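You operate a simulated robot arm through the tools that you are given. There is no shell and no other tool.

You run a simulated robot arm. Do the job below in one go: nothing can be reset, and whatever is moved stays where it is left.

TASK
Put things in order on the top of the white table behind the tool trolley. At the end: the silver large block is on the brown flat carton (marked "CLIP"); the orange core tool stands on top of the green tag (marked "CHECKED"); the black hose clip from the top of the white table behind the tool trolley stands where the silver large block stood; the orange stud cap from the top of the white table behind the tool trolley stands on top of the black small bung; whatever was shut is shut again. Leave all else as you found it, and nothing knocked over.
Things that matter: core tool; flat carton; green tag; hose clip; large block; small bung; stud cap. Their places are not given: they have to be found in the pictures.

Only the result counts: the job must be done as asked and must still hold three seconds after the hand-in. Knocking over, shifting, dropping, spilling or breaking anything else fails it. A push-on lid holds only when it is set on centred and level and pressed home; a screw cap is set on level and turned clockwise until tight.

THE ROBOT
A 6-joint arm with a two-finger parallel gripper, fixed in place. Base frame: the origin is at the foot of the arm, x ahead of it, y to its left, z up; the work surface is at about z = 0. Readings come in cm, degrees, newtons and seconds.
With the tool pointing down near the work surface it reaches from about 18 to 46 cm from the base axis. Its first joint turns from -70.0 to 70.0 degrees. Payload 1.9 kg.
The TCP is the grasp point between the finger pads, 2.3 cm short of the fingertips. In the tool frame z runs along the fingers and y along their closing line. Largest opening 9.4 cm; finger width 3.8, thickness 1; the body of the gripper, 5.4 by 9.6 cm, starts 3.9 cm behind the TCP.
Orientation is told as [roll, pitch, yaw] about the base's x, y, z axes, in that order, counted from this pose: with the fingers straight down and closing along the base's y, the tool's x points along the base's -x, its y along +y and its z along -z.

THE INTERFACE
- The arm moves only by the tool jog_arm. Its argument "motion" is a list that holds one entry, the list of rows, each a list of 7 numbers: the shift along the tool's x, y, z in units of 40 mm (1.0 is 40 mm), then the turn, a rotation vector about the tool's x, y, z in units of 8 degrees (1.0 is 8 degrees), then the finger opening in cm, from 0 to 9.4. In form: [[[tx, ty, tz, ax, ay, az, gripper], ...]]. A call has 1 to 20 rows; each row shifts and turns the commanded pose from where the row before left it, along the tool's axes as they then stand. A call with a number of a shift or a turn outside -1 to 1 is refused whole. Each row takes 0.2 s and may step no farther than 5 cm and 8.6 degrees from the row before; otherwise, or with a gripper value out of range, the whole call is refused. Where a pose cannot be reached the arm comes as near as it can. A force on the tool above 40 N (or 10 N above the force at the start of the call, whichever is more), or a blocked arm, ends the call early, and 0.2 s more pass. The fingers move at their own pace (about 10.8 cm/s each) and stop on an object; they squeeze with about 42 N. The grip force told is the motor's: it shows also when the fingers shut on nothing. Time passes only in rows, and 0.2 s behind the last, so rows that do not move let the fingers close. It gives the time, the measured TCP pose, the force on the tool (base axes), the opening and the grip force at its end, in the units of the frame above (readings bear some noise), with the torque about the TCP (base axes, N m) and any sound that the robot's microphone picked up.
- Cameras (640 x 400 px; columns grow to the right, rows downward): "scene" is fixed at [4.52, 30.29, 42.77]; the picture's right is [-0.87, -0.49, 0.00], its down [-0.27, 0.47, -0.84] and it looks along [0.41, -0.73, -0.54] (base axes); focal length 239 px, centre (320, 200). "wrist" rides on the gripper at [8.6, 1.6, -7.5] in the tool frame; the picture's right is [-0.18, 0.98, 0.00], its down [-0.58, -0.11, -0.81] and it looks along [-0.79, -0.15, 0.59] (tool axes); focal length 243 px, centre (320, 200).
- snapshot(camera): a new picture of that camera. The clock stands still meanwhile.
- locate(camera, pixels): there is no depth. For up to 12 entries [column, row, z] of the newest picture of that camera ("zoom" is the newest enlarged one), the place [x, y] in the base frame at which the ray of that pixel passes the height z, good to about 0.2 cm. The clock stands still meanwhile.
- inspect(camera, box): a new picture of the part [left, top, right, bottom] of that camera's present view, enlarged. The clock stands still meanwhile.
- job_done(): hands the job in; it is judged then, once.

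Leave the gripper open and the arm clear of the work at the hand-in unless told otherwise.

The tools are called after "Request:" as name(argument=value, ...) on one line, values as JSON. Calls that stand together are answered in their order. jog_arm: Moves the arm, as the interface text tells. Its arguments: {"type":"object","properties":{"motion":{"type":"array","items":{"type":"array","items":{"type":"array","items":{"type":"number"}}}}},"required":["motion"]} The other tools are called the same way: snapshot (camera) takes a picture; locate (camera, pixels) gives the place at which the rays of pixels pass given heights; inspect (camera, box) takes an enlarged picture of a part of a camera's view; job_done () hands the job in.

At the start:

```text
time_s: 0.0
ee_pos: [32.43, -3.56, 31.37]
tool_rot: [0.1, -0.1, -0.2]
contact_force: [0.1, 0.0, -1.0]
ft_torque: [0.01, -0.04, 0.01]
grip_width: 9.41
finger_force: 0.1
```

scene: 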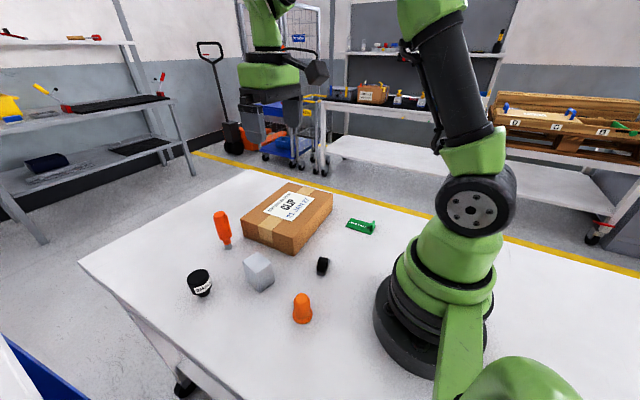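
wrist: 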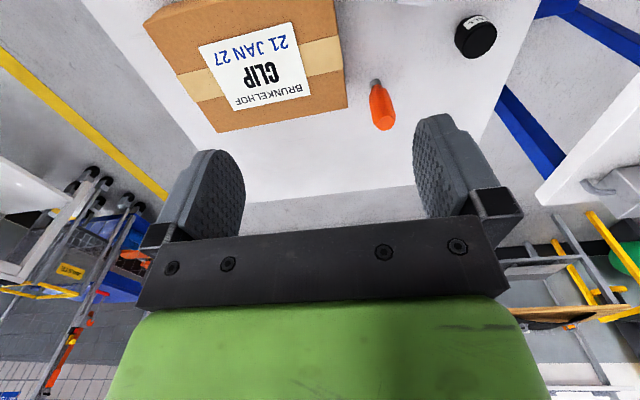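

I can see the table with a carton, an orange core tool, a black bung, a silver block, a black hose clip, an orange stud cap and a green tag. I'll enlarge the scene view around them first.

Request:
inspect(camera="scene", box=[170, 170, 390, 340])

Request:
inspect(camera="wrist", box=[130, 0, 520, 220])

```text
2.35 times, centred on (280, 255) of scene
```

zoom: 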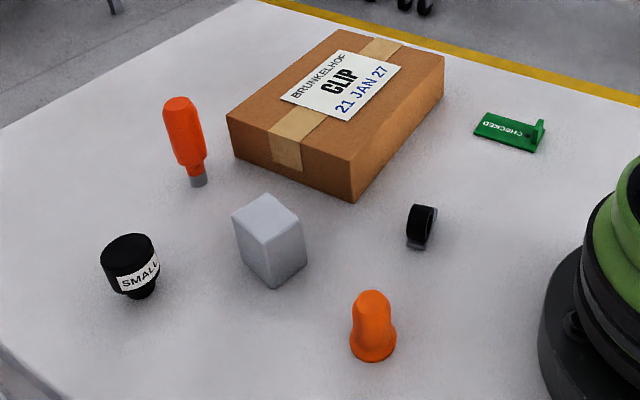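

```text
1.64 times, centred on (325, 110) of wrist
```

zoom: 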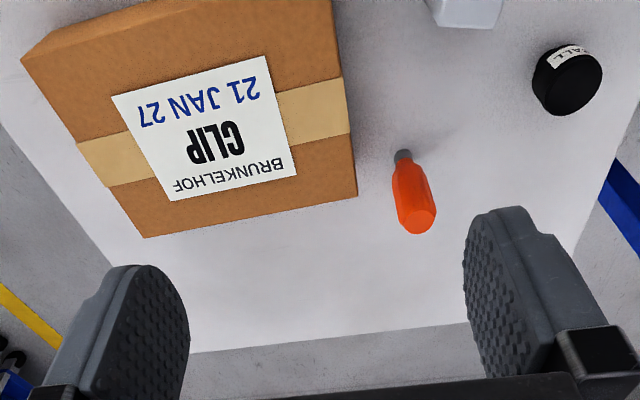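

The newest zoom is from the wrist, so I'll take a fresh scene zoom to read pixel positions from it.

Request:
inspect(camera="scene", box=[170, 200, 330, 300])

```text
4.00 times, centred on (250, 250) of scene
```

zoom: 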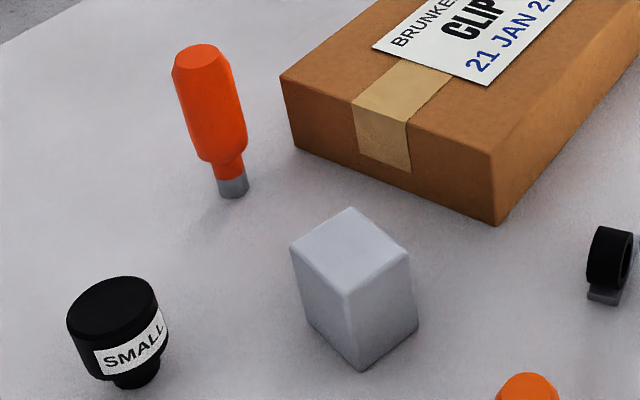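

I'll get ground positions for the core tool's base (233,192), the block's bottom corners (312,322), (362,368) and (417,327), the carton's corners, and the bung's base (135,382).

Request:
locate(camera="zoom", pixels=[[233, 192, 0], [312, 323, 0], [362, 369, 0], [417, 327, 0], [297, 148, 0], [495, 224, 0], [135, 382, 0], [605, 298, 0], [350, 208, 5], [291, 250, 5], [346, 290, 5], [409, 253, 5]])

Request:
locate(camera="scene", pixels=[[347, 229, 0], [371, 234, 0], [376, 225, 0], [351, 219, 0], [302, 320, 0], [302, 297, 5], [322, 275, 0], [242, 217, 5], [294, 236, 5], [334, 193, 5], [284, 182, 5], [200, 275, 5]])

```text
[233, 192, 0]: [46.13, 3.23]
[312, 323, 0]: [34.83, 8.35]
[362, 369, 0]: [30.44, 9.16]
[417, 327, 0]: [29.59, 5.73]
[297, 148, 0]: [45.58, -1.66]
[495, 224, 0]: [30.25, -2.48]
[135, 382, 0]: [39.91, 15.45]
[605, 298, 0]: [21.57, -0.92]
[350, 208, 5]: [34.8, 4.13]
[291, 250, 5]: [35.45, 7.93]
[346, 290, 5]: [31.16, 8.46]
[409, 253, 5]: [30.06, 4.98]
```

```text
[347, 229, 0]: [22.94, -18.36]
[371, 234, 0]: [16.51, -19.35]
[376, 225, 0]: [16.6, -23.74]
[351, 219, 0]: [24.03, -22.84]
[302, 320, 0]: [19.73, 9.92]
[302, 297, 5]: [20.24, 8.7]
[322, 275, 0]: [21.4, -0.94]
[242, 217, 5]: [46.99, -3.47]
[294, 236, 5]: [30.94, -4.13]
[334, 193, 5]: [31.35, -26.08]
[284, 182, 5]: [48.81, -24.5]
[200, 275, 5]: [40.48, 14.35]
```

The block comes out at about (32, 7) and 6 cm tall, the core tool at about (46, 3), the bung at about (40, 15), the clip at about (21.5, -1), the cap at about (19.7, 9.9) and the tag at about (20, -21). Next I'll pull the arm back at height, so the wrist camera can see the objects better.

Request:
jog_arm(motion=[[[0.7, 0.47, 0, 0, 0, 0, 9.4], [0.7, 0.47, 0, 0, 0, 0, 9.4], [0.7, 0.47, 0, 0, 0, 0, 9.4]]])

Request:
snapshot(camera="wrist")

Request:
snapshot(camera="scene")

```text
time_s: 0.8
ee_pos: [24.0, 1.99, 31.36]
tool_rot: [-0.1, 0.0, -0.1]
contact_force: [0.5, -0.3, 0.5]
ft_torque: [0.0, 0.0, -0.01]
grip_width: 9.4
finger_force: 0.0
```

```text
taken
```

wrist: 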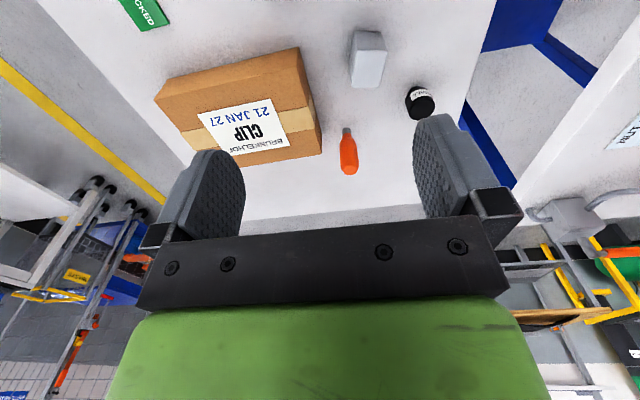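

```text
taken
```

scene: 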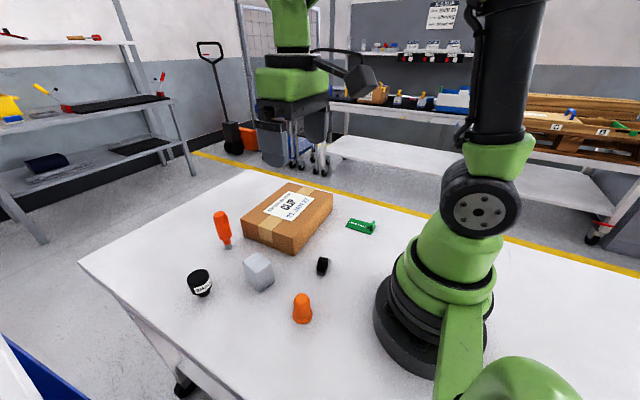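

The wrist camera now shows the block at (368,58), the bung at (419,102), the core tool at (347,152) and the carton. I'll zoom in to measure them.

Request:
inspect(camera="wrist", box=[290, 10, 450, 110])

```text
4.00 times, centred on (370, 60) of wrist
```

zoom: 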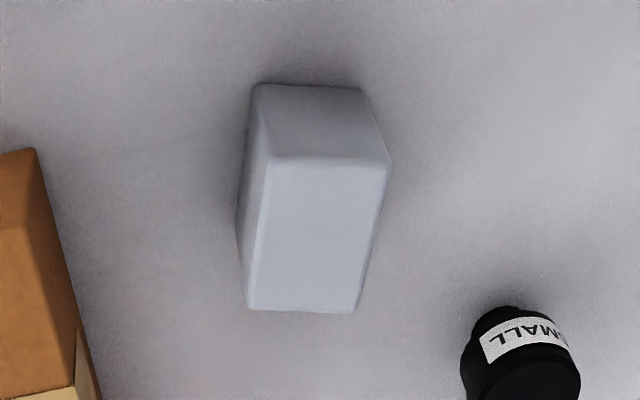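

I'll locate the block's top corners at z = 6 and its lower near edge at z = 0, plus the bung and carton corners.

Request:
locate(camera="zoom", pixels=[[266, 158, 6.0], [389, 161, 6.0], [357, 312, 6.0], [247, 309, 6.0], [256, 84, 0], [363, 89, 0], [509, 306, 0], [36, 149, 0], [237, 240, 0], [267, 158, 6.5], [247, 309, 6.5], [357, 312, 6.5]])

Request:
inspect(camera="wrist", box=[300, 80, 460, 180])

```text
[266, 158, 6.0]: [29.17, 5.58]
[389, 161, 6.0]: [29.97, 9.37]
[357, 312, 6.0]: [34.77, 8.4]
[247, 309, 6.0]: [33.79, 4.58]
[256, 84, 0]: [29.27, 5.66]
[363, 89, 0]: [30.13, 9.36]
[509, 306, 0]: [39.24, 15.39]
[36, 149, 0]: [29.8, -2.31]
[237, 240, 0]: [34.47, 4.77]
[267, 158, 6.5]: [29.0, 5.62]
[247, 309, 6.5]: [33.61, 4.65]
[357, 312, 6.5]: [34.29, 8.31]
```

```text
4.00 times, centred on (380, 130) of wrist
```

zoom: 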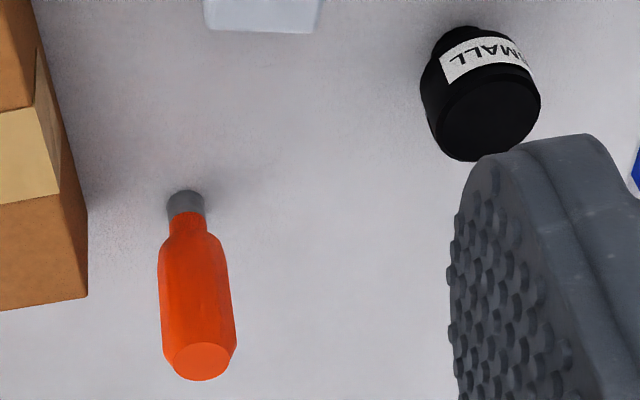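

Block centre is about (32.0, 7.0), about 4.8 × 3.8 × 6 cm, with its long side turned about -12°. Next I'll locate the core tool's base (186,193) and top (202,362), and the bung's top disc centre (487,118).

Request:
locate(camera="zoom", pixels=[[186, 193, 0], [168, 205, 0], [204, 205, 0], [202, 362, 8], [202, 362, 9], [202, 362, 10], [173, 362, 8.5], [231, 362, 8.5], [487, 118, 4], [487, 118, 5], [432, 118, 4.5], [540, 100, 4.5]])

Request:
inspect(camera="scene", box=[175, 200, 255, 250])

```text
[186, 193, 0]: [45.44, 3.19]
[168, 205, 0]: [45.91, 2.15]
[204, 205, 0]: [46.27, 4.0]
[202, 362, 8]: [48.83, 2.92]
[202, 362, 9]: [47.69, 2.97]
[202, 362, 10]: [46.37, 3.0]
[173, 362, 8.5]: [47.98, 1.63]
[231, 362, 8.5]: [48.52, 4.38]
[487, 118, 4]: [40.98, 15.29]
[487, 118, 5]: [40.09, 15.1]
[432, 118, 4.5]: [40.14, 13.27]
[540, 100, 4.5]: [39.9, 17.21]
```

```text
8.00 times, centred on (215, 225) of scene
```

zoom: 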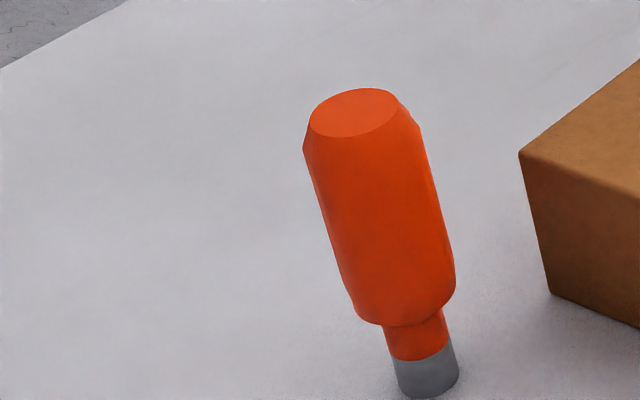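

The tool is about 10 cm tall with its thin grey end down. I'll check this with the scene zoom: top disc (355,112), base ellipse bottom (430,397), and the waist points.

Request:
locate(camera="zoom", pixels=[[355, 112, 9], [355, 112, 9.5], [355, 112, 10], [428, 385, 0], [398, 385, 0], [458, 375, 0], [430, 398, 0], [304, 150, 9], [421, 128, 9], [345, 290, 3.5], [455, 285, 3.5]])

Request:
inspect(camera="scene", box=[160, 250, 240, 300])

```text
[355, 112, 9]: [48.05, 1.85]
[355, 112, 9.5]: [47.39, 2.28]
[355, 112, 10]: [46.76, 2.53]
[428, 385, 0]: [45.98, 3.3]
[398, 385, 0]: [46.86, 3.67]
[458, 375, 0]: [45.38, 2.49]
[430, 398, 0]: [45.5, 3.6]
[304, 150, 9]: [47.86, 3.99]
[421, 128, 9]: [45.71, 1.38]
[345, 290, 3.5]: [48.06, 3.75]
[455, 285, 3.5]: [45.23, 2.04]
```

```text
8.00 times, centred on (200, 275) of scene
```

zoom: 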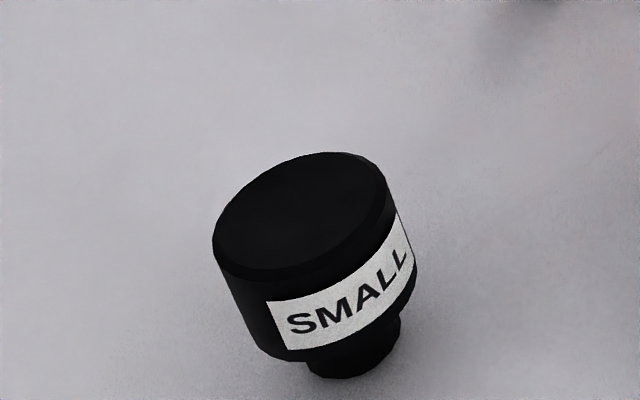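

Now the bung: top disc centre is about (302,213) in this zoom and the bottom centre about (352,350).

Request:
locate(camera="zoom", pixels=[[302, 213, 4], [302, 213, 4.5], [302, 213, 5], [352, 350, 0], [352, 378, 0], [307, 365, 0], [399, 338, 0], [213, 240, 4.5], [388, 180, 4.5]])

Request:
inspect(camera="scene", box=[270, 250, 350, 330])

```text
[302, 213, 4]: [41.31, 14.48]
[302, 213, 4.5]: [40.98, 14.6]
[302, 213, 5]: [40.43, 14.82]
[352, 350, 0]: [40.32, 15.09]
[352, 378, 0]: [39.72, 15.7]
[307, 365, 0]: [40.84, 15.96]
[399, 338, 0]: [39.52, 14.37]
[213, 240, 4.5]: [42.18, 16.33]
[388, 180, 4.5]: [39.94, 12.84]
```

```text
5.00 times, centred on (310, 290) of scene
```

zoom: 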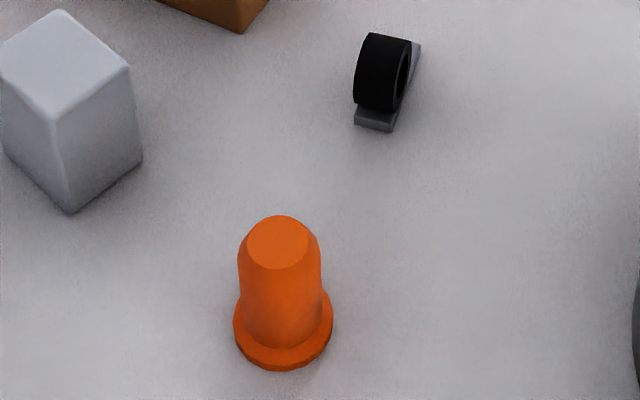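

The stud cap has a flange at the bottom and the clip is a black ring on a grey foot plate. I'll locate points of both.

Request:
locate(camera="zoom", pixels=[[233, 328, 0], [332, 328, 0], [282, 370, 0], [280, 242, 4], [280, 242, 5], [280, 242, 6], [355, 124, 0], [391, 132, 0], [421, 48, 0], [385, 35, 3], [359, 72, 1.5], [412, 72, 1.5]])

Request:
inspect(camera="scene", box=[305, 250, 345, 280])

Request:
inspect(camera="scene", box=[330, 200, 394, 250])

```text
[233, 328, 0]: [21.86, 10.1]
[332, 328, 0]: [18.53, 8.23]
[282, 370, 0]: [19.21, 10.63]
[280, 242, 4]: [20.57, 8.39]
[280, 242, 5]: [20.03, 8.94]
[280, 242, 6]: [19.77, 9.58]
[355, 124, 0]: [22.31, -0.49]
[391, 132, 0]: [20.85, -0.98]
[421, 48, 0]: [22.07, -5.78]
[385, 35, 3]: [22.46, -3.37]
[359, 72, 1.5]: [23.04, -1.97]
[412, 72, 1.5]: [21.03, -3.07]
```

```text
13.33 times, centred on (325, 265) of scene
```

zoom: 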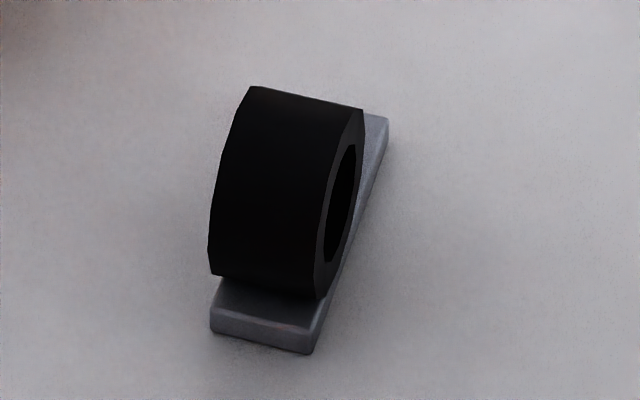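

```text
8.00 times, centred on (362, 225) of scene
```

zoom: 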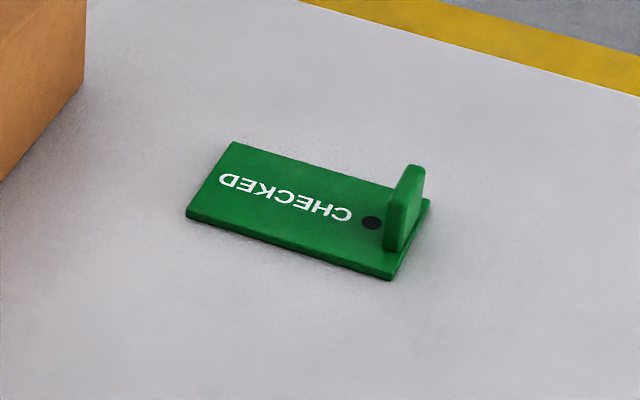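

The tag is a flat green plate with an upright tab at its low-x end. I'll locate its corners.

Request:
locate(camera="zoom", pixels=[[233, 143, 0.4], [187, 212, 0.4], [391, 272, 0.4], [429, 202, 0.4], [285, 198, 0.4], [370, 223, 0.4], [389, 248, 0.4], [188, 218, 0], [391, 281, 0], [412, 165, 3]])

Request:
inspect(camera="scene", box=[230, 170, 342, 260])

```text
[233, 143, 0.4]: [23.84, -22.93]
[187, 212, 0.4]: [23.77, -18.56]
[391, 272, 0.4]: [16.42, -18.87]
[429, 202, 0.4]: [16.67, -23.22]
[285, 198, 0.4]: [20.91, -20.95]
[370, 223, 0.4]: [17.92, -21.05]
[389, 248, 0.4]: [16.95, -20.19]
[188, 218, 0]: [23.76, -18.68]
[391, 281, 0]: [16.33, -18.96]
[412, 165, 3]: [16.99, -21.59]
```

```text
4.44 times, centred on (286, 215) of scene
```

zoom: 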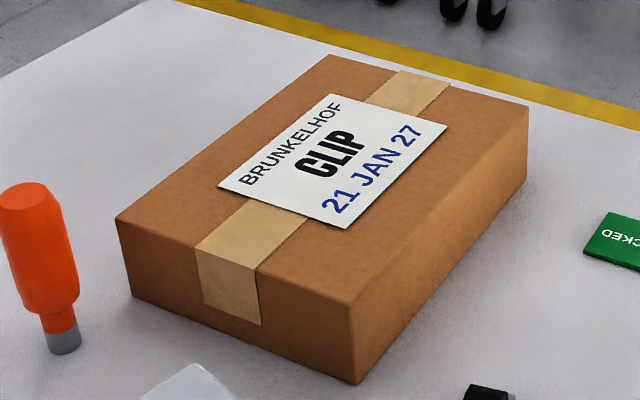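

Now the carton: top corners (115,220), (352,306), (528,107), (331,55), and bottom corners (132,297), (357,385).

Request:
locate(camera="zoom", pixels=[[115, 220, 5], [352, 306, 5], [528, 107, 5], [331, 55, 5], [115, 220, 6], [352, 306, 6], [528, 107, 6], [331, 55, 6], [132, 297, 0], [357, 385, 0], [524, 186, 0]])

Request:
inspect(camera="wrist", box=[140, 0, 396, 160])

```text
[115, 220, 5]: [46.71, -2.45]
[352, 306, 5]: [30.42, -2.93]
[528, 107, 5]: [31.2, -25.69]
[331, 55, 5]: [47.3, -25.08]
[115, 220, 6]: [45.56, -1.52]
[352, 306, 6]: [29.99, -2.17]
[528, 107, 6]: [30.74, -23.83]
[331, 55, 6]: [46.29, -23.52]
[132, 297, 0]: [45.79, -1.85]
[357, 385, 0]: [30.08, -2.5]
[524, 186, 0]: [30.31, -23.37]
```

```text
2.50 times, centred on (268, 80) of wrist
```

zoom: 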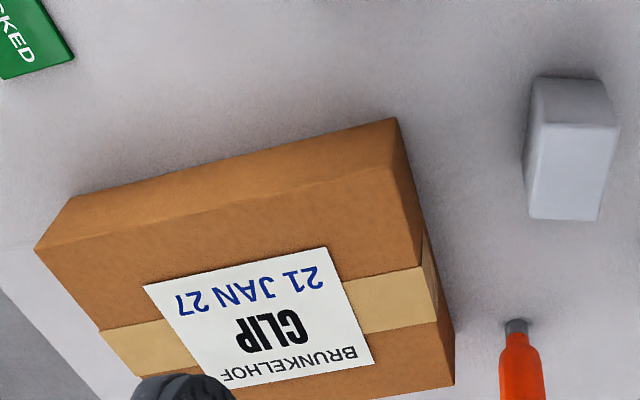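

The carton spans x 30–46 and y -2 to -23.5, with its top at about 5.8. Its flaps are taped shut and nothing needs opening. First I'll move the silver block, so I'm going above it at (32, 7, 16) with yaw -12° to bring the fingers along its short sides.

Request:
jog_arm(motion=[[[-0.4, 0.25, 0.77, 0, 0, 0, 9.4], [-0.4, 0.25, 0.77, 0, 0, 0, 9.4], [-0.4, 0.25, 0.77, 0, 0, 0, 9.4], [-0.4, 0.25, 0.77, 0, 0, 0, 9.4], [-0.4, 0.25, 0.77, 0, 0, 0, 9.4], [0, 0, 0, 0, 0, 0.75, 9.4], [0, 0, 0, 0, 0, 0.75, 9.4]]])

Request:
snapshot(camera="wrist")

Request:
snapshot(camera="scene")

```text
time_s: 2.4
ee_pos: [32.07, 6.93, 16.0]
tool_rot: [0.1, -0.1, -12.2]
contact_force: [-0.2, 0.4, 0.2]
ft_torque: [0.02, 0.01, 0.0]
grip_width: 9.38
finger_force: 0.1
```

```text
taken
```

wrist: 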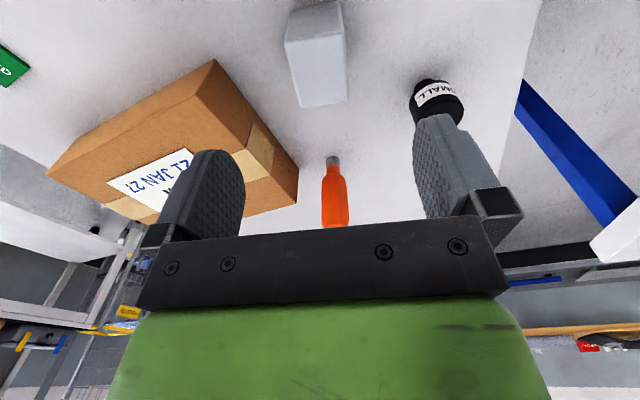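

```text
taken
```

scene: 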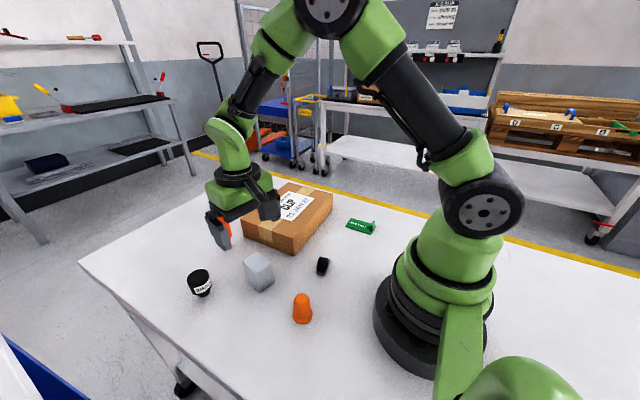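

The block sits centred in the gripper line at column ~318. I'll zoom in to refine its angle and centre.

Request:
inspect(camera="wrist", box=[240, 0, 400, 110])

```text
3.64 times, centred on (320, 55) of wrist
```

zoom: 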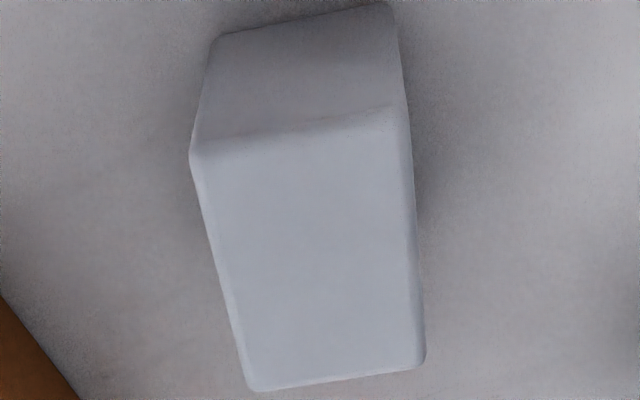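

I'll locate the top corners (192,155), (405,108), (424,364), (252,390) at z = 6 and the bottom edge corners at z = 0.

Request:
locate(camera="zoom", pixels=[[192, 155, 6.0], [403, 108, 6.0], [424, 364, 6.0], [252, 390, 6.0], [213, 37, 0], [387, 1, 0], [192, 155, 5.5], [403, 108, 5.5], [424, 364, 5.5], [252, 390, 5.5]])

```text
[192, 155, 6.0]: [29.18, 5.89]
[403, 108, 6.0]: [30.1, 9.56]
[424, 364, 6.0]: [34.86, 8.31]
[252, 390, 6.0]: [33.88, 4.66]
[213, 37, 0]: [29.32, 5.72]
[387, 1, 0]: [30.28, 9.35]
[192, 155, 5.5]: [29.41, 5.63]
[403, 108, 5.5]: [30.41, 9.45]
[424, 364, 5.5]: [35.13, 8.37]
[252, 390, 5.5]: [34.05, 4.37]
```

Block centre is (32.0, 7.1) and its yaw is about -14.5°. I'll turn 2.3° more, descend to TCP z = 3.8 and then close.

Request:
jog_arm(motion=[[[0, 0.03, 0.6, 0, 0, 0.29, 9.4], [0, 0, 0.82, 0, 0, 0, 9.4], [0, 0, 0.82, 0, 0, 0, 9.4], [0, 0, 0.6, 0, 0, 0, 9.4], [0, 0, 0.21, 0, 0, 0, 9.4], [0, 0, 0, 0, 0, 0, 9.4]]])

Request:
snapshot(camera="wrist")

```text
time_s: 3.8
ee_pos: [32.24, 7.2, 3.74]
tool_rot: [-0.1, -0.1, -14.5]
contact_force: [-0.2, 0.0, -0.1]
ft_torque: [-0.01, 0.0, -0.02]
grip_width: 9.42
finger_force: 0.1
```

```text
taken
```

wrist: 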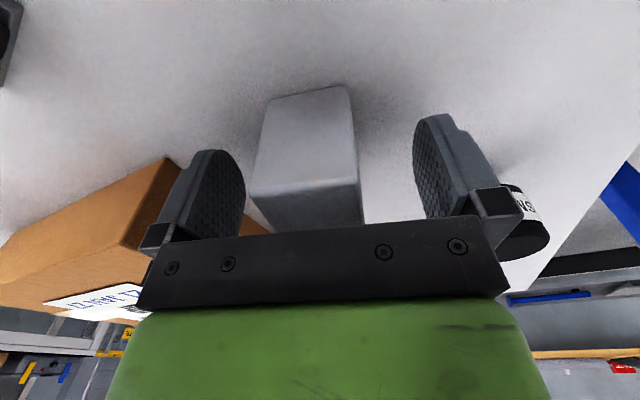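

The block is between the fingers, so I'll close on it.

Request:
jog_arm(motion=[[[0, 0, 0, 0, 0, 0, 2.5], [0, 0, 0, 0, 0, 0, 2.5], [0, 0, 0, 0, 0, 0, 2.5]]])

```text
time_s: 4.6
ee_pos: [32.06, 7.08, 3.7]
tool_rot: [0.0, -0.1, -14.3]
contact_force: [0.4, 0.4, -0.6]
ft_torque: [0.07, 0.01, -0.03]
grip_width: 3.98
finger_force: 41.7
```

It's gripped at 3.98 cm. Now I'll lift it straight up about 11 cm.

Request:
jog_arm(motion=[[[0, 0, -0.25, 0, 0, 0, 2.5], [0, 0, -0.6, 0, 0, 0, 2.5], [0, 0, -0.8, 0, 0, 0, 2.5], [0, 0, -0.8, 0, 0, 0, 2.5], [0, 0, -0.4, 0, 0, 0, 2.5]]])

Request:
snapshot(camera="wrist")

```text
time_s: 5.8
ee_pos: [32.07, 7.19, 15.1]
tool_rot: [0.0, 0.0, -14.6]
contact_force: [0.2, -0.6, -2.7]
ft_torque: [0.03, 0.01, -0.01]
grip_width: 3.95
finger_force: 42.0
```

```text
taken
```

wrist: 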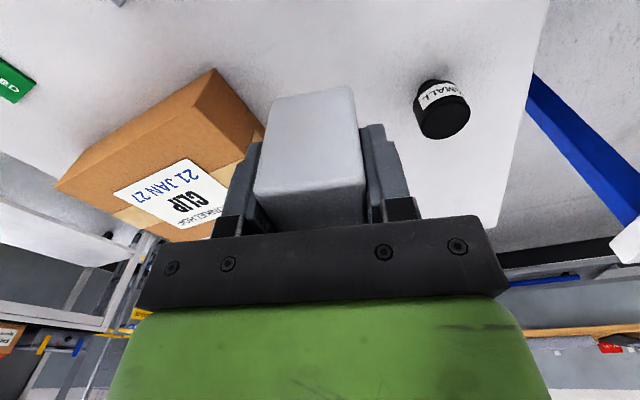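

The block is held (2.7 N). I'll square it up to yaw 0 and carry it over the carton centre, about (37.5, -12.3), keeping its bottom at about z = 11.

Request:
jog_arm(motion=[[[0, 0, 0, 0, 0, -0.91, 2.5], [0, 0, 0, 0, 0, -0.91, 2.5], [-0.22, -0.8, 0, 0, 0, 0, 2.5], [-0.22, -0.8, 0, 0, 0, 0, 2.5], [-0.22, -0.8, 0, 0, 0, 0, 2.5], [-0.22, -0.8, 0, 0, 0, 0, 2.5], [-0.22, -0.8, 0, 0, 0, 0, 2.5], [-0.22, -0.8, 0, 0, 0, 0, 2.5], [0, 0, 0, 0, 0, 0, 2.5]]])

Request:
snapshot(camera="scene")

Request:
snapshot(camera="wrist")

```text
time_s: 7.8
ee_pos: [37.32, -12.19, 15.06]
tool_rot: [0.0, -0.1, 0.2]
contact_force: [-0.4, -0.5, -2.3]
ft_torque: [0.02, -0.02, -0.01]
grip_width: 3.97
finger_force: 41.9
```

```text
taken
```

scene: 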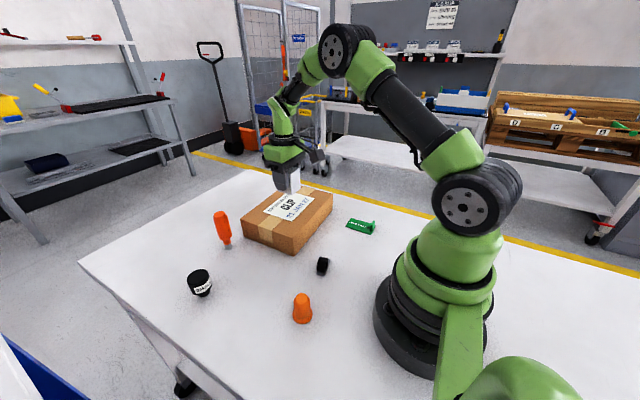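

```text
taken
```

wrist: 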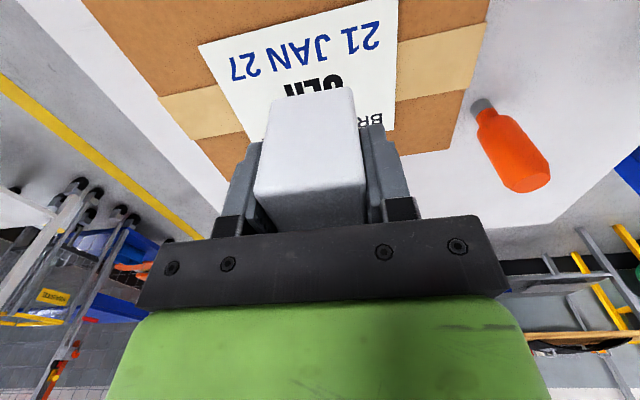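

I'll lower 4.6 cm to just above the carton top, then use small steps while watching the force.

Request:
jog_arm(motion=[[[0, 0, 0.5, 0, 0, 0, 2.5], [0, 0, 0.4, 0, 0, 0, 2.5], [0, 0, 0.25, 0, 0, 0, 2.5], [0, 0, 0.05, 0, 0, 0, 2.5], [0, 0, 0.05, 0, 0, 0, 2.5]]])

Request:
inspect(camera="scene", box=[230, 140, 350, 260])

```text
time_s: 9.0
ee_pos: [37.59, -12.09, 10.03]
tool_rot: [0.0, -0.1, 0.1]
contact_force: [0.2, 0.9, -1.5]
ft_torque: [0.02, -0.02, 0.03]
grip_width: 3.96
finger_force: 42.1
```

```text
3.33 times, centred on (290, 200) of scene
```

zoom: 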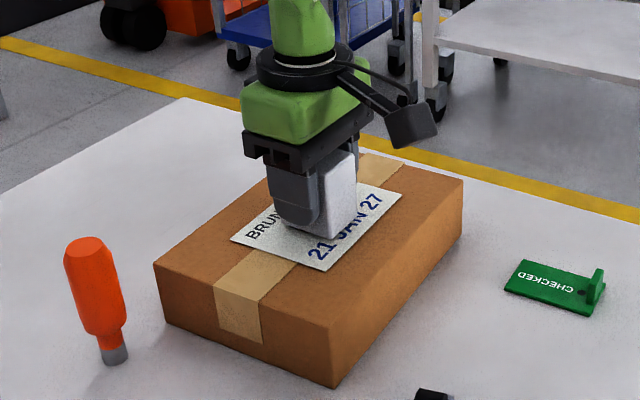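

No contact yet, with the block bottom at about 6.3. I'll continue with small steps.

Request:
jog_arm(motion=[[[0, 0, 0.03, 0, 0, 0, 2.5], [0, 0, 0.03, 0, 0, 0, 2.5]]])

```text
time_s: 9.6
ee_pos: [37.43, -12.12, 9.92]
tool_rot: [-0.1, -0.1, 0.1]
contact_force: [0.6, -0.9, -2.5]
ft_torque: [-0.02, 0.0, -0.01]
grip_width: 3.93
finger_force: 41.7
```

The force is still only the block's weight, so I'll keep going down.

Request:
jog_arm(motion=[[[0, 0, 0.03, 0, 0, 0, 2.5], [0, 0, 0.03, 0, 0, 0, 2.5]]])

```text
time_s: 10.2
ee_pos: [37.5, -12.13, 9.73]
tool_rot: [0.1, -0.1, 0.1]
contact_force: [0.5, -1.0, -1.1]
ft_torque: [0.01, 0.03, 0.0]
grip_width: 3.97
finger_force: 42.2
```

Still free, so I'll step down again.

Request:
jog_arm(motion=[[[0, 0, 0.025, 0, 0, 0, 2.5], [0, 0, 0.025, 0, 0, 0, 2.5]]])

```text
time_s: 10.8
ee_pos: [37.54, -12.09, 9.57]
tool_rot: [-0.2, -0.2, 0.0]
contact_force: [-11.6, 3.0, 29.9]
ft_torque: [0.21, 0.2, 0.0]
grip_width: 4.03
finger_force: 41.9
```

Contact: 30 N upward, so the block is standing on the carton. I'll ease off slightly and open gradually.

Request:
jog_arm(motion=[[[0, 0, -0.012, 0, 0, 0, 2.5], [0, 0, 0, 0, 0, 0, 4.2], [0, 0, 0, 0, 0, 0, 4.6], [0, 0, 0, 0, 0, 0, 6.0], [0, 0, 0, 0, 0, 0, 8.0]]])

Request:
snapshot(camera="wrist")

```text
time_s: 12.0
ee_pos: [37.31, -12.04, 9.55]
tool_rot: [0.0, -0.1, 0.2]
contact_force: [0.5, 0.1, -0.9]
ft_torque: [0.0, 0.02, -0.02]
grip_width: 7.98
finger_force: 0.0
```

```text
taken
```

wrist: 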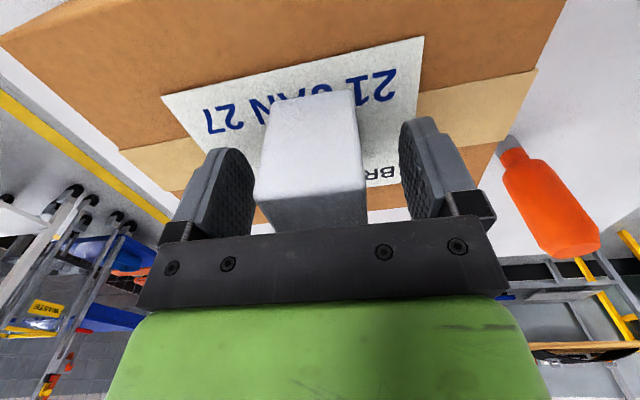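

The block stands freely on the carton. I'll rise straight up, move back over the clip near (21.6, -3) and turn to yaw about -75°, so the wrist camera can view the clip lengthwise.

Request:
jog_arm(motion=[[[0, 0, -0.4, 0, 0, 0, 9.4], [0, 0, -0.8, 0, 0, 0, 9.4], [0, 0, -0.9, 0, 0, 0, 9.4], [0, 0, -0.5, 0, 0, 0, 9.4], [0.78, 0.45, 0, 0, 0, 0, 9.4], [0.78, 0.45, 0, 0, 0, 0, 9.4], [0.78, 0.45, 0, 0, 0, 0, 9.4], [0.78, 0.45, 0, 0, 0, 0, 9.4], [0.78, 0.45, 0, 0, 0, 0, 9.4], [0, 0, 0, 0, 0, 0.94, 9.4], [0, 0, 0, 0, 0, 0.94, 9.4], [0, 0, 0, 0, 0, 0.94, 9.4], [0, 0, 0, 0, 0, 0.94, 9.4], [0, 0, 0, 0, 0, 0.94, 9.4], [0, 0, 0, 0, 0, 0.94, 9.4], [0, 0, 0, 0, 0, 0.94, 9.4], [0, 0, 0, 0, 0, 0.94, 9.4], [0, 0, 0, 0, 0, 0.94, 9.4], [0, 0, 0, 0, 0, 0.94, 9.4]]])

Request:
snapshot(camera="wrist")

Request:
snapshot(camera="scene")

```text
time_s: 16.0
ee_pos: [21.9, -3.08, 19.91]
tool_rot: [0.1, -0.2, -75.2]
contact_force: [-0.2, 0.5, 0.1]
ft_torque: [0.01, -0.02, -0.01]
grip_width: 9.39
finger_force: 0.1
```

```text
taken
```

wrist: 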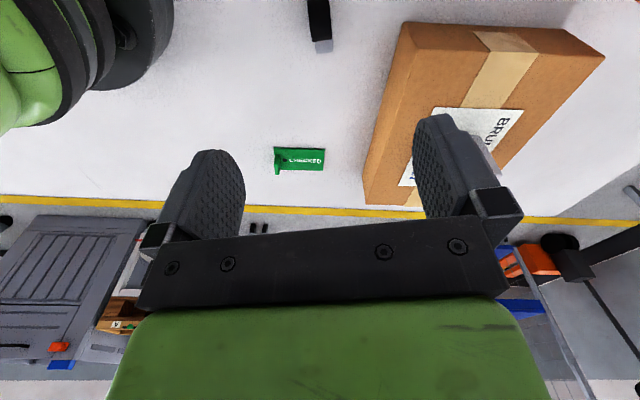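

```text
taken
```

scene: 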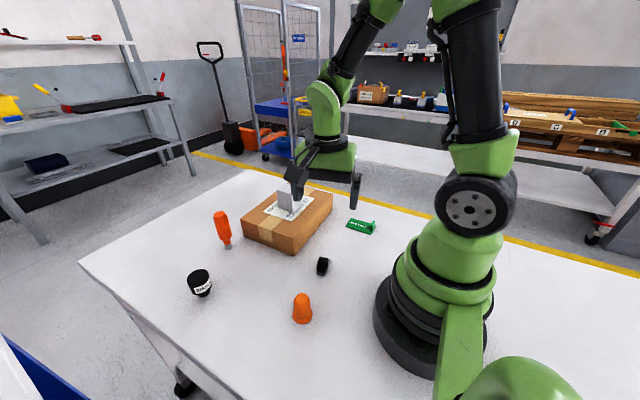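

The clip shows at the picture top at (320,25). I'll lower to z≈11 for a better view of it between the fingers.

Request:
jog_arm(motion=[[[0, 0, 0.8, 0, 0, 0, 9.4], [0, 0, 0.8, 0, 0, 0, 9.4], [0, 0, 0.62, 0, 0, 0, 9.4]]])

Request:
inspect(camera="wrist", box=[240, 20, 400, 120])

```text
time_s: 16.8
ee_pos: [21.86, -3.11, 10.82]
tool_rot: [0.1, -0.1, -75.1]
contact_force: [-0.2, -0.6, 0.0]
ft_torque: [0.01, -0.02, -0.01]
grip_width: 9.39
finger_force: 0.1
```

```text
4.00 times, centred on (320, 70) of wrist
```

zoom: 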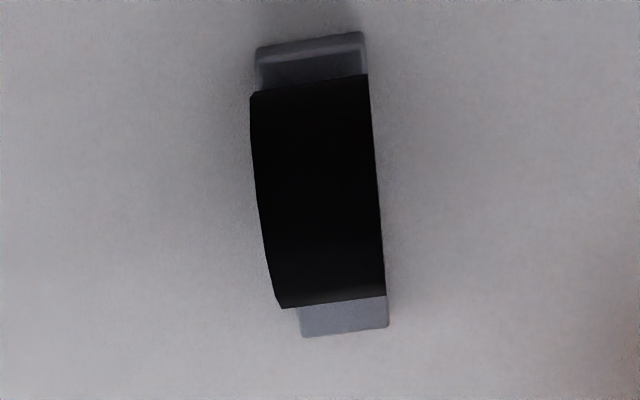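

I'll locate the foot corners: near (256,48), (364,33) and far (304,337), (389,326). The ring edges are (250,92), (369,75), (283,306) and (386,294).

Request:
locate(camera="zoom", pixels=[[257, 47, 0], [363, 32, 0], [304, 337, 0.4], [389, 326, 0.4], [250, 95, 1.5], [369, 75, 1.5], [283, 307, 2], [386, 294, 2], [259, 190, 3.5], [379, 190, 3.5]])

Request:
inspect(camera="scene", box=[290, 230, 354, 290])

```text
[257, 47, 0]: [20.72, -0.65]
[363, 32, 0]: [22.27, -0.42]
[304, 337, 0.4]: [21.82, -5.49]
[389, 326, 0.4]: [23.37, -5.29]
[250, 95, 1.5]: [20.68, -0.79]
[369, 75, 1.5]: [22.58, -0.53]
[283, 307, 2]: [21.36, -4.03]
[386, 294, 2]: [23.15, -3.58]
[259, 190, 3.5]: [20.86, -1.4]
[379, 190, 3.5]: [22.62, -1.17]
```

```text
6.67 times, centred on (322, 260) of scene
```

zoom: 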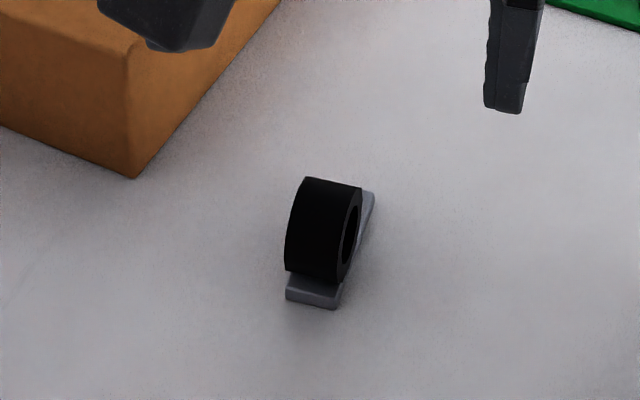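

The clip's foot is centred at about (22.05, -2.96), 1.6 × 5 cm, with its long side about 12° off y, so the yaw should be about -78°. I'll correct that and descend to TCP z = 2.7, where the fingers straddle the ring's flat faces.

Request:
jog_arm(motion=[[[0.026, 0.056, 0, 0, 0, 0.36, 9.4], [0, 0, 0.7, 0, 0, 0, 9.4], [0, 0, 0.7, 0, 0, 0, 9.4], [0, 0, 0.4, 0, 0, 0, 9.4], [0, 0, 0.22, 0, 0, 0, 9.4], [0, 0, 0, 0, 0, 0, 9.4]]])

Request:
snapshot(camera="wrist")

```text
time_s: 18.2
ee_pos: [22.1, -3.03, 2.94]
tool_rot: [0.1, -0.1, -77.9]
contact_force: [-0.2, -0.6, -0.2]
ft_torque: [0.03, -0.01, -0.02]
grip_width: 9.37
finger_force: 0.1
```

```text
taken
```

wrist: 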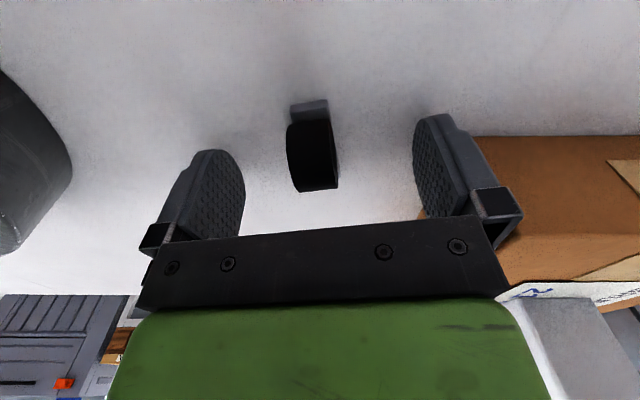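

The clip is between the fingers, so I'll close on it.

Request:
jog_arm(motion=[[[0, 0, 0, 0, 0, 0, 5.0], [0, 0, 0, 0, 0, 0, 3.0], [0, 0, 0, 0, 0, 0, 0.8], [0, 0, 0, 0, 0, 0, 0.8], [0, 0, 0, 0, 0, 0, 0.8]]])

Request:
snapshot(camera="wrist")

```text
time_s: 19.4
ee_pos: [22.03, -2.88, 2.81]
tool_rot: [0.0, -0.1, -78.0]
contact_force: [-0.9, 0.2, 3.0]
ft_torque: [-0.06, 0.03, 0.03]
grip_width: 1.65
finger_force: 41.7
```

```text
taken
```

wrist: 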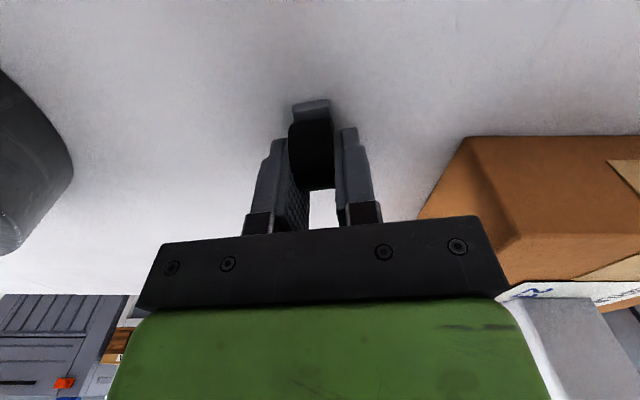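

Gripped at 1.65 cm. I'll lift about 10 cm and carry the clip to the block's old place at (32.0, 7.1).

Request:
jog_arm(motion=[[[0, 0, -0.2, 0, 0, 0, 0.8], [0, 0, -0.6, 0, 0, 0, 0.8], [0, 0, -0.9, 0, 0, 0, 0.8], [0, 0, -0.8, 0, 0, 0, 0.8], [0.384, 0.591, 0, 0, 0, 0, 0.8], [0.384, 0.591, 0, 0, 0, 0, 0.8], [0.384, 0.591, 0, 0, 0, 0, 0.8], [0.384, 0.591, 0, 0, 0, 0, 0.8], [0.384, 0.591, 0, 0, 0, 0, 0.8], [0, 0, 0, 0, 0, 0, 0.8]]])

Request:
snapshot(camera="wrist")

Request:
inspect(camera="scene", box=[180, 180, 360, 320])

```text
time_s: 21.6
ee_pos: [32.02, 7.06, 12.92]
tool_rot: [0.1, -0.1, -78.0]
contact_force: [0.0, -0.4, 0.5]
ft_torque: [0.03, 0.04, 0.0]
grip_width: 1.7
finger_force: 42.1
```

```text
taken
```

wrist: 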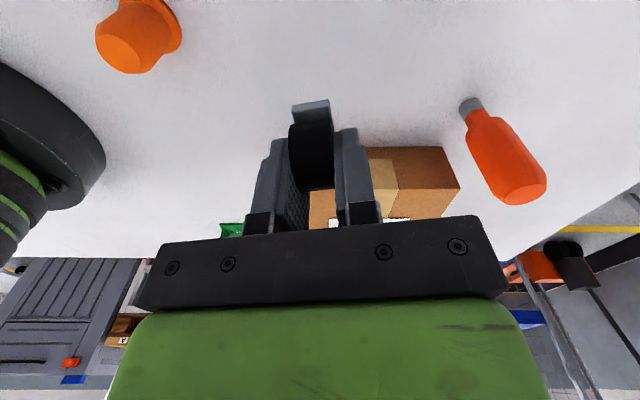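

```text
2.86 times, centred on (270, 250) of scene
```

zoom: 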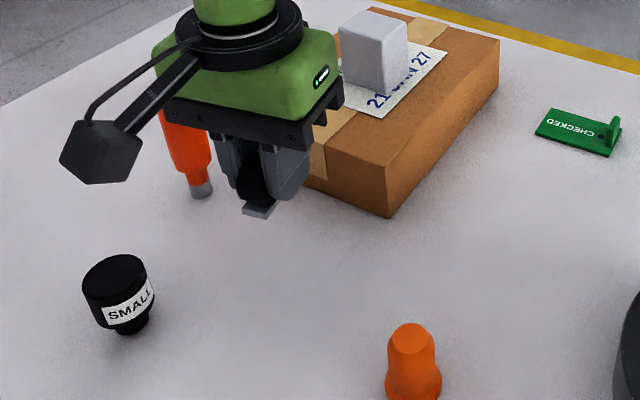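

The clip is held level and the spot below is clear. I'll lower to just above the table.

Request:
jog_arm(motion=[[[0, 0, 0.7, 0, 0, 0, 0.8], [0, 0, 0.8, 0, 0, 0, 0.8], [0, 0, 0.6, 0, 0, 0, 0.8], [0, 0, 0.2, 0, 0, 0, 0.8], [0, 0, 0.08, 0, 0, 0, 0.8]]])

```text
time_s: 22.8
ee_pos: [31.9, 7.05, 3.46]
tool_rot: [0.1, -0.1, -78.0]
contact_force: [-1.0, -0.1, -1.0]
ft_torque: [0.0, 0.03, 0.01]
grip_width: 1.69
finger_force: 42.3
```

TCP is at z 3.46. I'll take small steps down until contact at about 2.8.

Request:
jog_arm(motion=[[[0, 0, 0.05, 0, 0, 0, 0.8], [0, 0, 0.04, 0, 0, 0, 0.8]]])

```text
time_s: 23.4
ee_pos: [31.97, 7.12, 3.07]
tool_rot: [0.0, -0.1, -78.1]
contact_force: [-0.3, 0.6, -0.3]
ft_torque: [0.01, -0.02, -0.04]
grip_width: 1.69
finger_force: 41.9
```

No contact yet. Next is another 0.2 cm.

Request:
jog_arm(motion=[[[0, 0, 0.025, 0, 0, 0, 0.8], [0, 0, 0.02, 0, 0, 0, 0.8]]])

```text
time_s: 24.0
ee_pos: [31.98, 6.96, 2.84]
tool_rot: [0.2, -0.1, -78.0]
contact_force: [-1.3, 0.1, 3.8]
ft_torque: [-0.08, -0.02, -0.06]
grip_width: 1.69
finger_force: 41.8
```

There's light contact (3.8 N) at the same height I gripped it from, so the foot is on the table. I'll open gently.

Request:
jog_arm(motion=[[[0, 0, 0, 0, 0, 0, 1.9], [0, 0, 0, 0, 0, 0, 2.4], [0, 0, 0, 0, 0, 0, 4.0], [0, 0, 0, 0, 0, 0, 7.0]]])

Request:
snapshot(camera="wrist")

```text
time_s: 25.0
ee_pos: [32.01, 6.99, 2.96]
tool_rot: [0.1, -0.1, -78.0]
contact_force: [0.1, 0.0, -0.7]
ft_torque: [0.0, -0.02, -0.01]
grip_width: 6.98
finger_force: 0.3
```

```text
taken
```

wrist: 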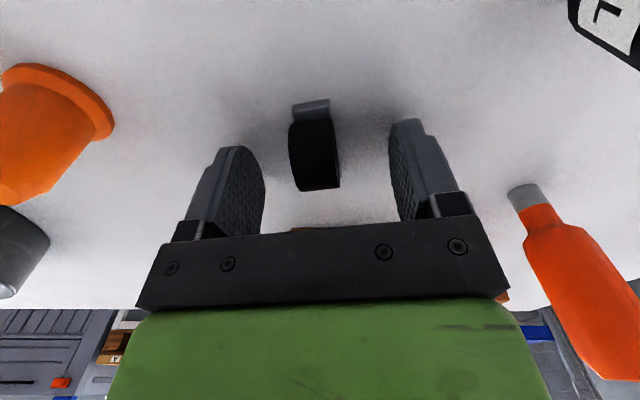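

The clip stands on its own. I'll rise 14 cm, turn back to yaw 0, then move over the stud cap at about (20.2, 9.1).

Request:
jog_arm(motion=[[[0, 0, -0.4, 0, 0, 0, 8.0], [0, 0, -0.9, 0, 0, 0, 9.4], [0, 0, -0.9, 0, 0, 0, 9.4], [0, 0, -0.9, 0, 0, 0, 9.4], [0, 0, -0.4, 0, 0, 0, 9.4], [0, 0, 0, 0, 0, -0.975, 9.4], [0, 0, 0, 0, 0, -0.975, 9.4], [0, 0, 0, 0, 0, -0.975, 9.4], [0, 0, 0, 0, 0, -0.975, 9.4], [0, 0, 0, 0, 0, -0.975, 9.4], [0, 0, 0, 0, 0, -0.975, 9.4], [0, 0, 0, 0, 0, -0.975, 9.4], [0, 0, 0, 0, 0, -0.975, 9.4], [0, 0, 0, 0, 0, -0.975, 9.4], [0, 0, 0, 0, 0, -0.975, 9.4], [0.74, 0.13, 0, 0, 0, 0, 9.4], [0.74, 0.13, 0, 0, 0, 0, 9.4], [0.74, 0.13, 0, 0, 0, 0, 9.4], [0.74, 0.13, 0, 0, 0, 0, 9.4]]])

Request:
snapshot(camera="wrist")

Request:
snapshot(camera="scene")

```text
time_s: 29.0
ee_pos: [20.2, 9.2, 16.8]
tool_rot: [-0.1, -0.2, 0.2]
contact_force: [1.0, 0.2, 0.1]
ft_torque: [-0.02, -0.01, 0.0]
grip_width: 9.4
finger_force: 0.0
```

```text
taken
```

wrist: 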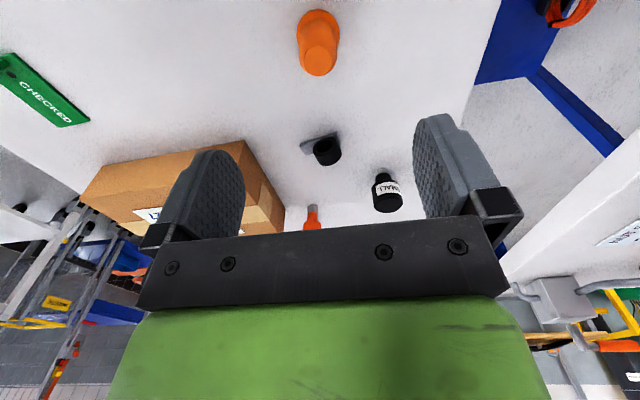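

```text
taken
```

scene: 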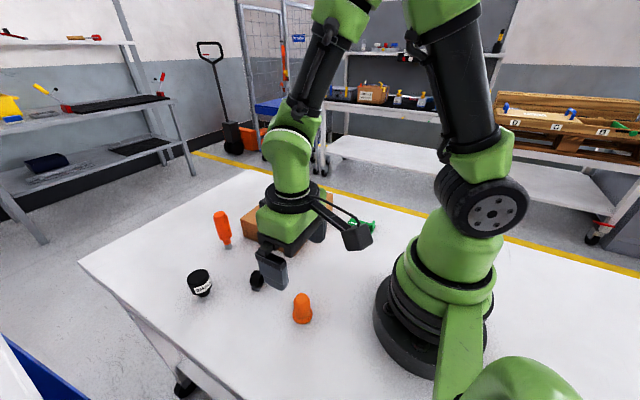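

The cap shows at (318,42) and the clip stands at (321,150). I'll zoom in on the cap and check the clip.

Request:
inspect(camera="wrist", box=[270, 0, 370, 80])

```text
5.00 times, centred on (320, 40) of wrist
```

zoom: 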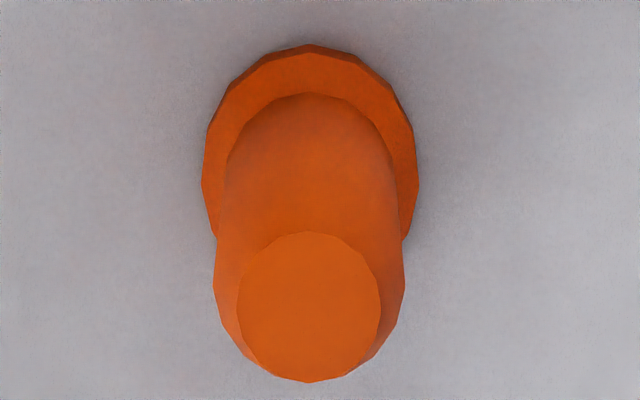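

I'll locate the flange extremes (202,178), (419,175), (310,45) and the top disc centre (309,307).

Request:
locate(camera="zoom", pixels=[[202, 178, 0.4], [419, 175, 0.4], [310, 45, 0], [309, 307, 5], [309, 307, 5.5], [309, 307, 6], [238, 307, 5.3], [381, 307, 5.3], [230, 130, 0.7], [395, 130, 0.7], [214, 280, 4], [405, 280, 4]])

Request:
inspect(camera="wrist", box=[270, 110, 370, 190])

```text
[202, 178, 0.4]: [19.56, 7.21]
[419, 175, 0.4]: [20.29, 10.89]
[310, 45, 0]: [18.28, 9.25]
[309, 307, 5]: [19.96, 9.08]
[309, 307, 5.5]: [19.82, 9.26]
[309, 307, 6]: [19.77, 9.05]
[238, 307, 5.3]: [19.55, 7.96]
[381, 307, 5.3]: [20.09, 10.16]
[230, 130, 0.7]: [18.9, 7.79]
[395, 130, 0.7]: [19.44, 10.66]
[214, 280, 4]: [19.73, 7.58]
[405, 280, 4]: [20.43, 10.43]
```

```text
5.00 times, centred on (320, 150) of wrist
```

zoom: 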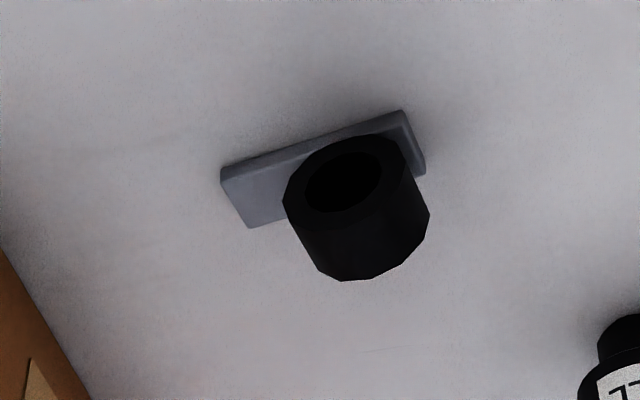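

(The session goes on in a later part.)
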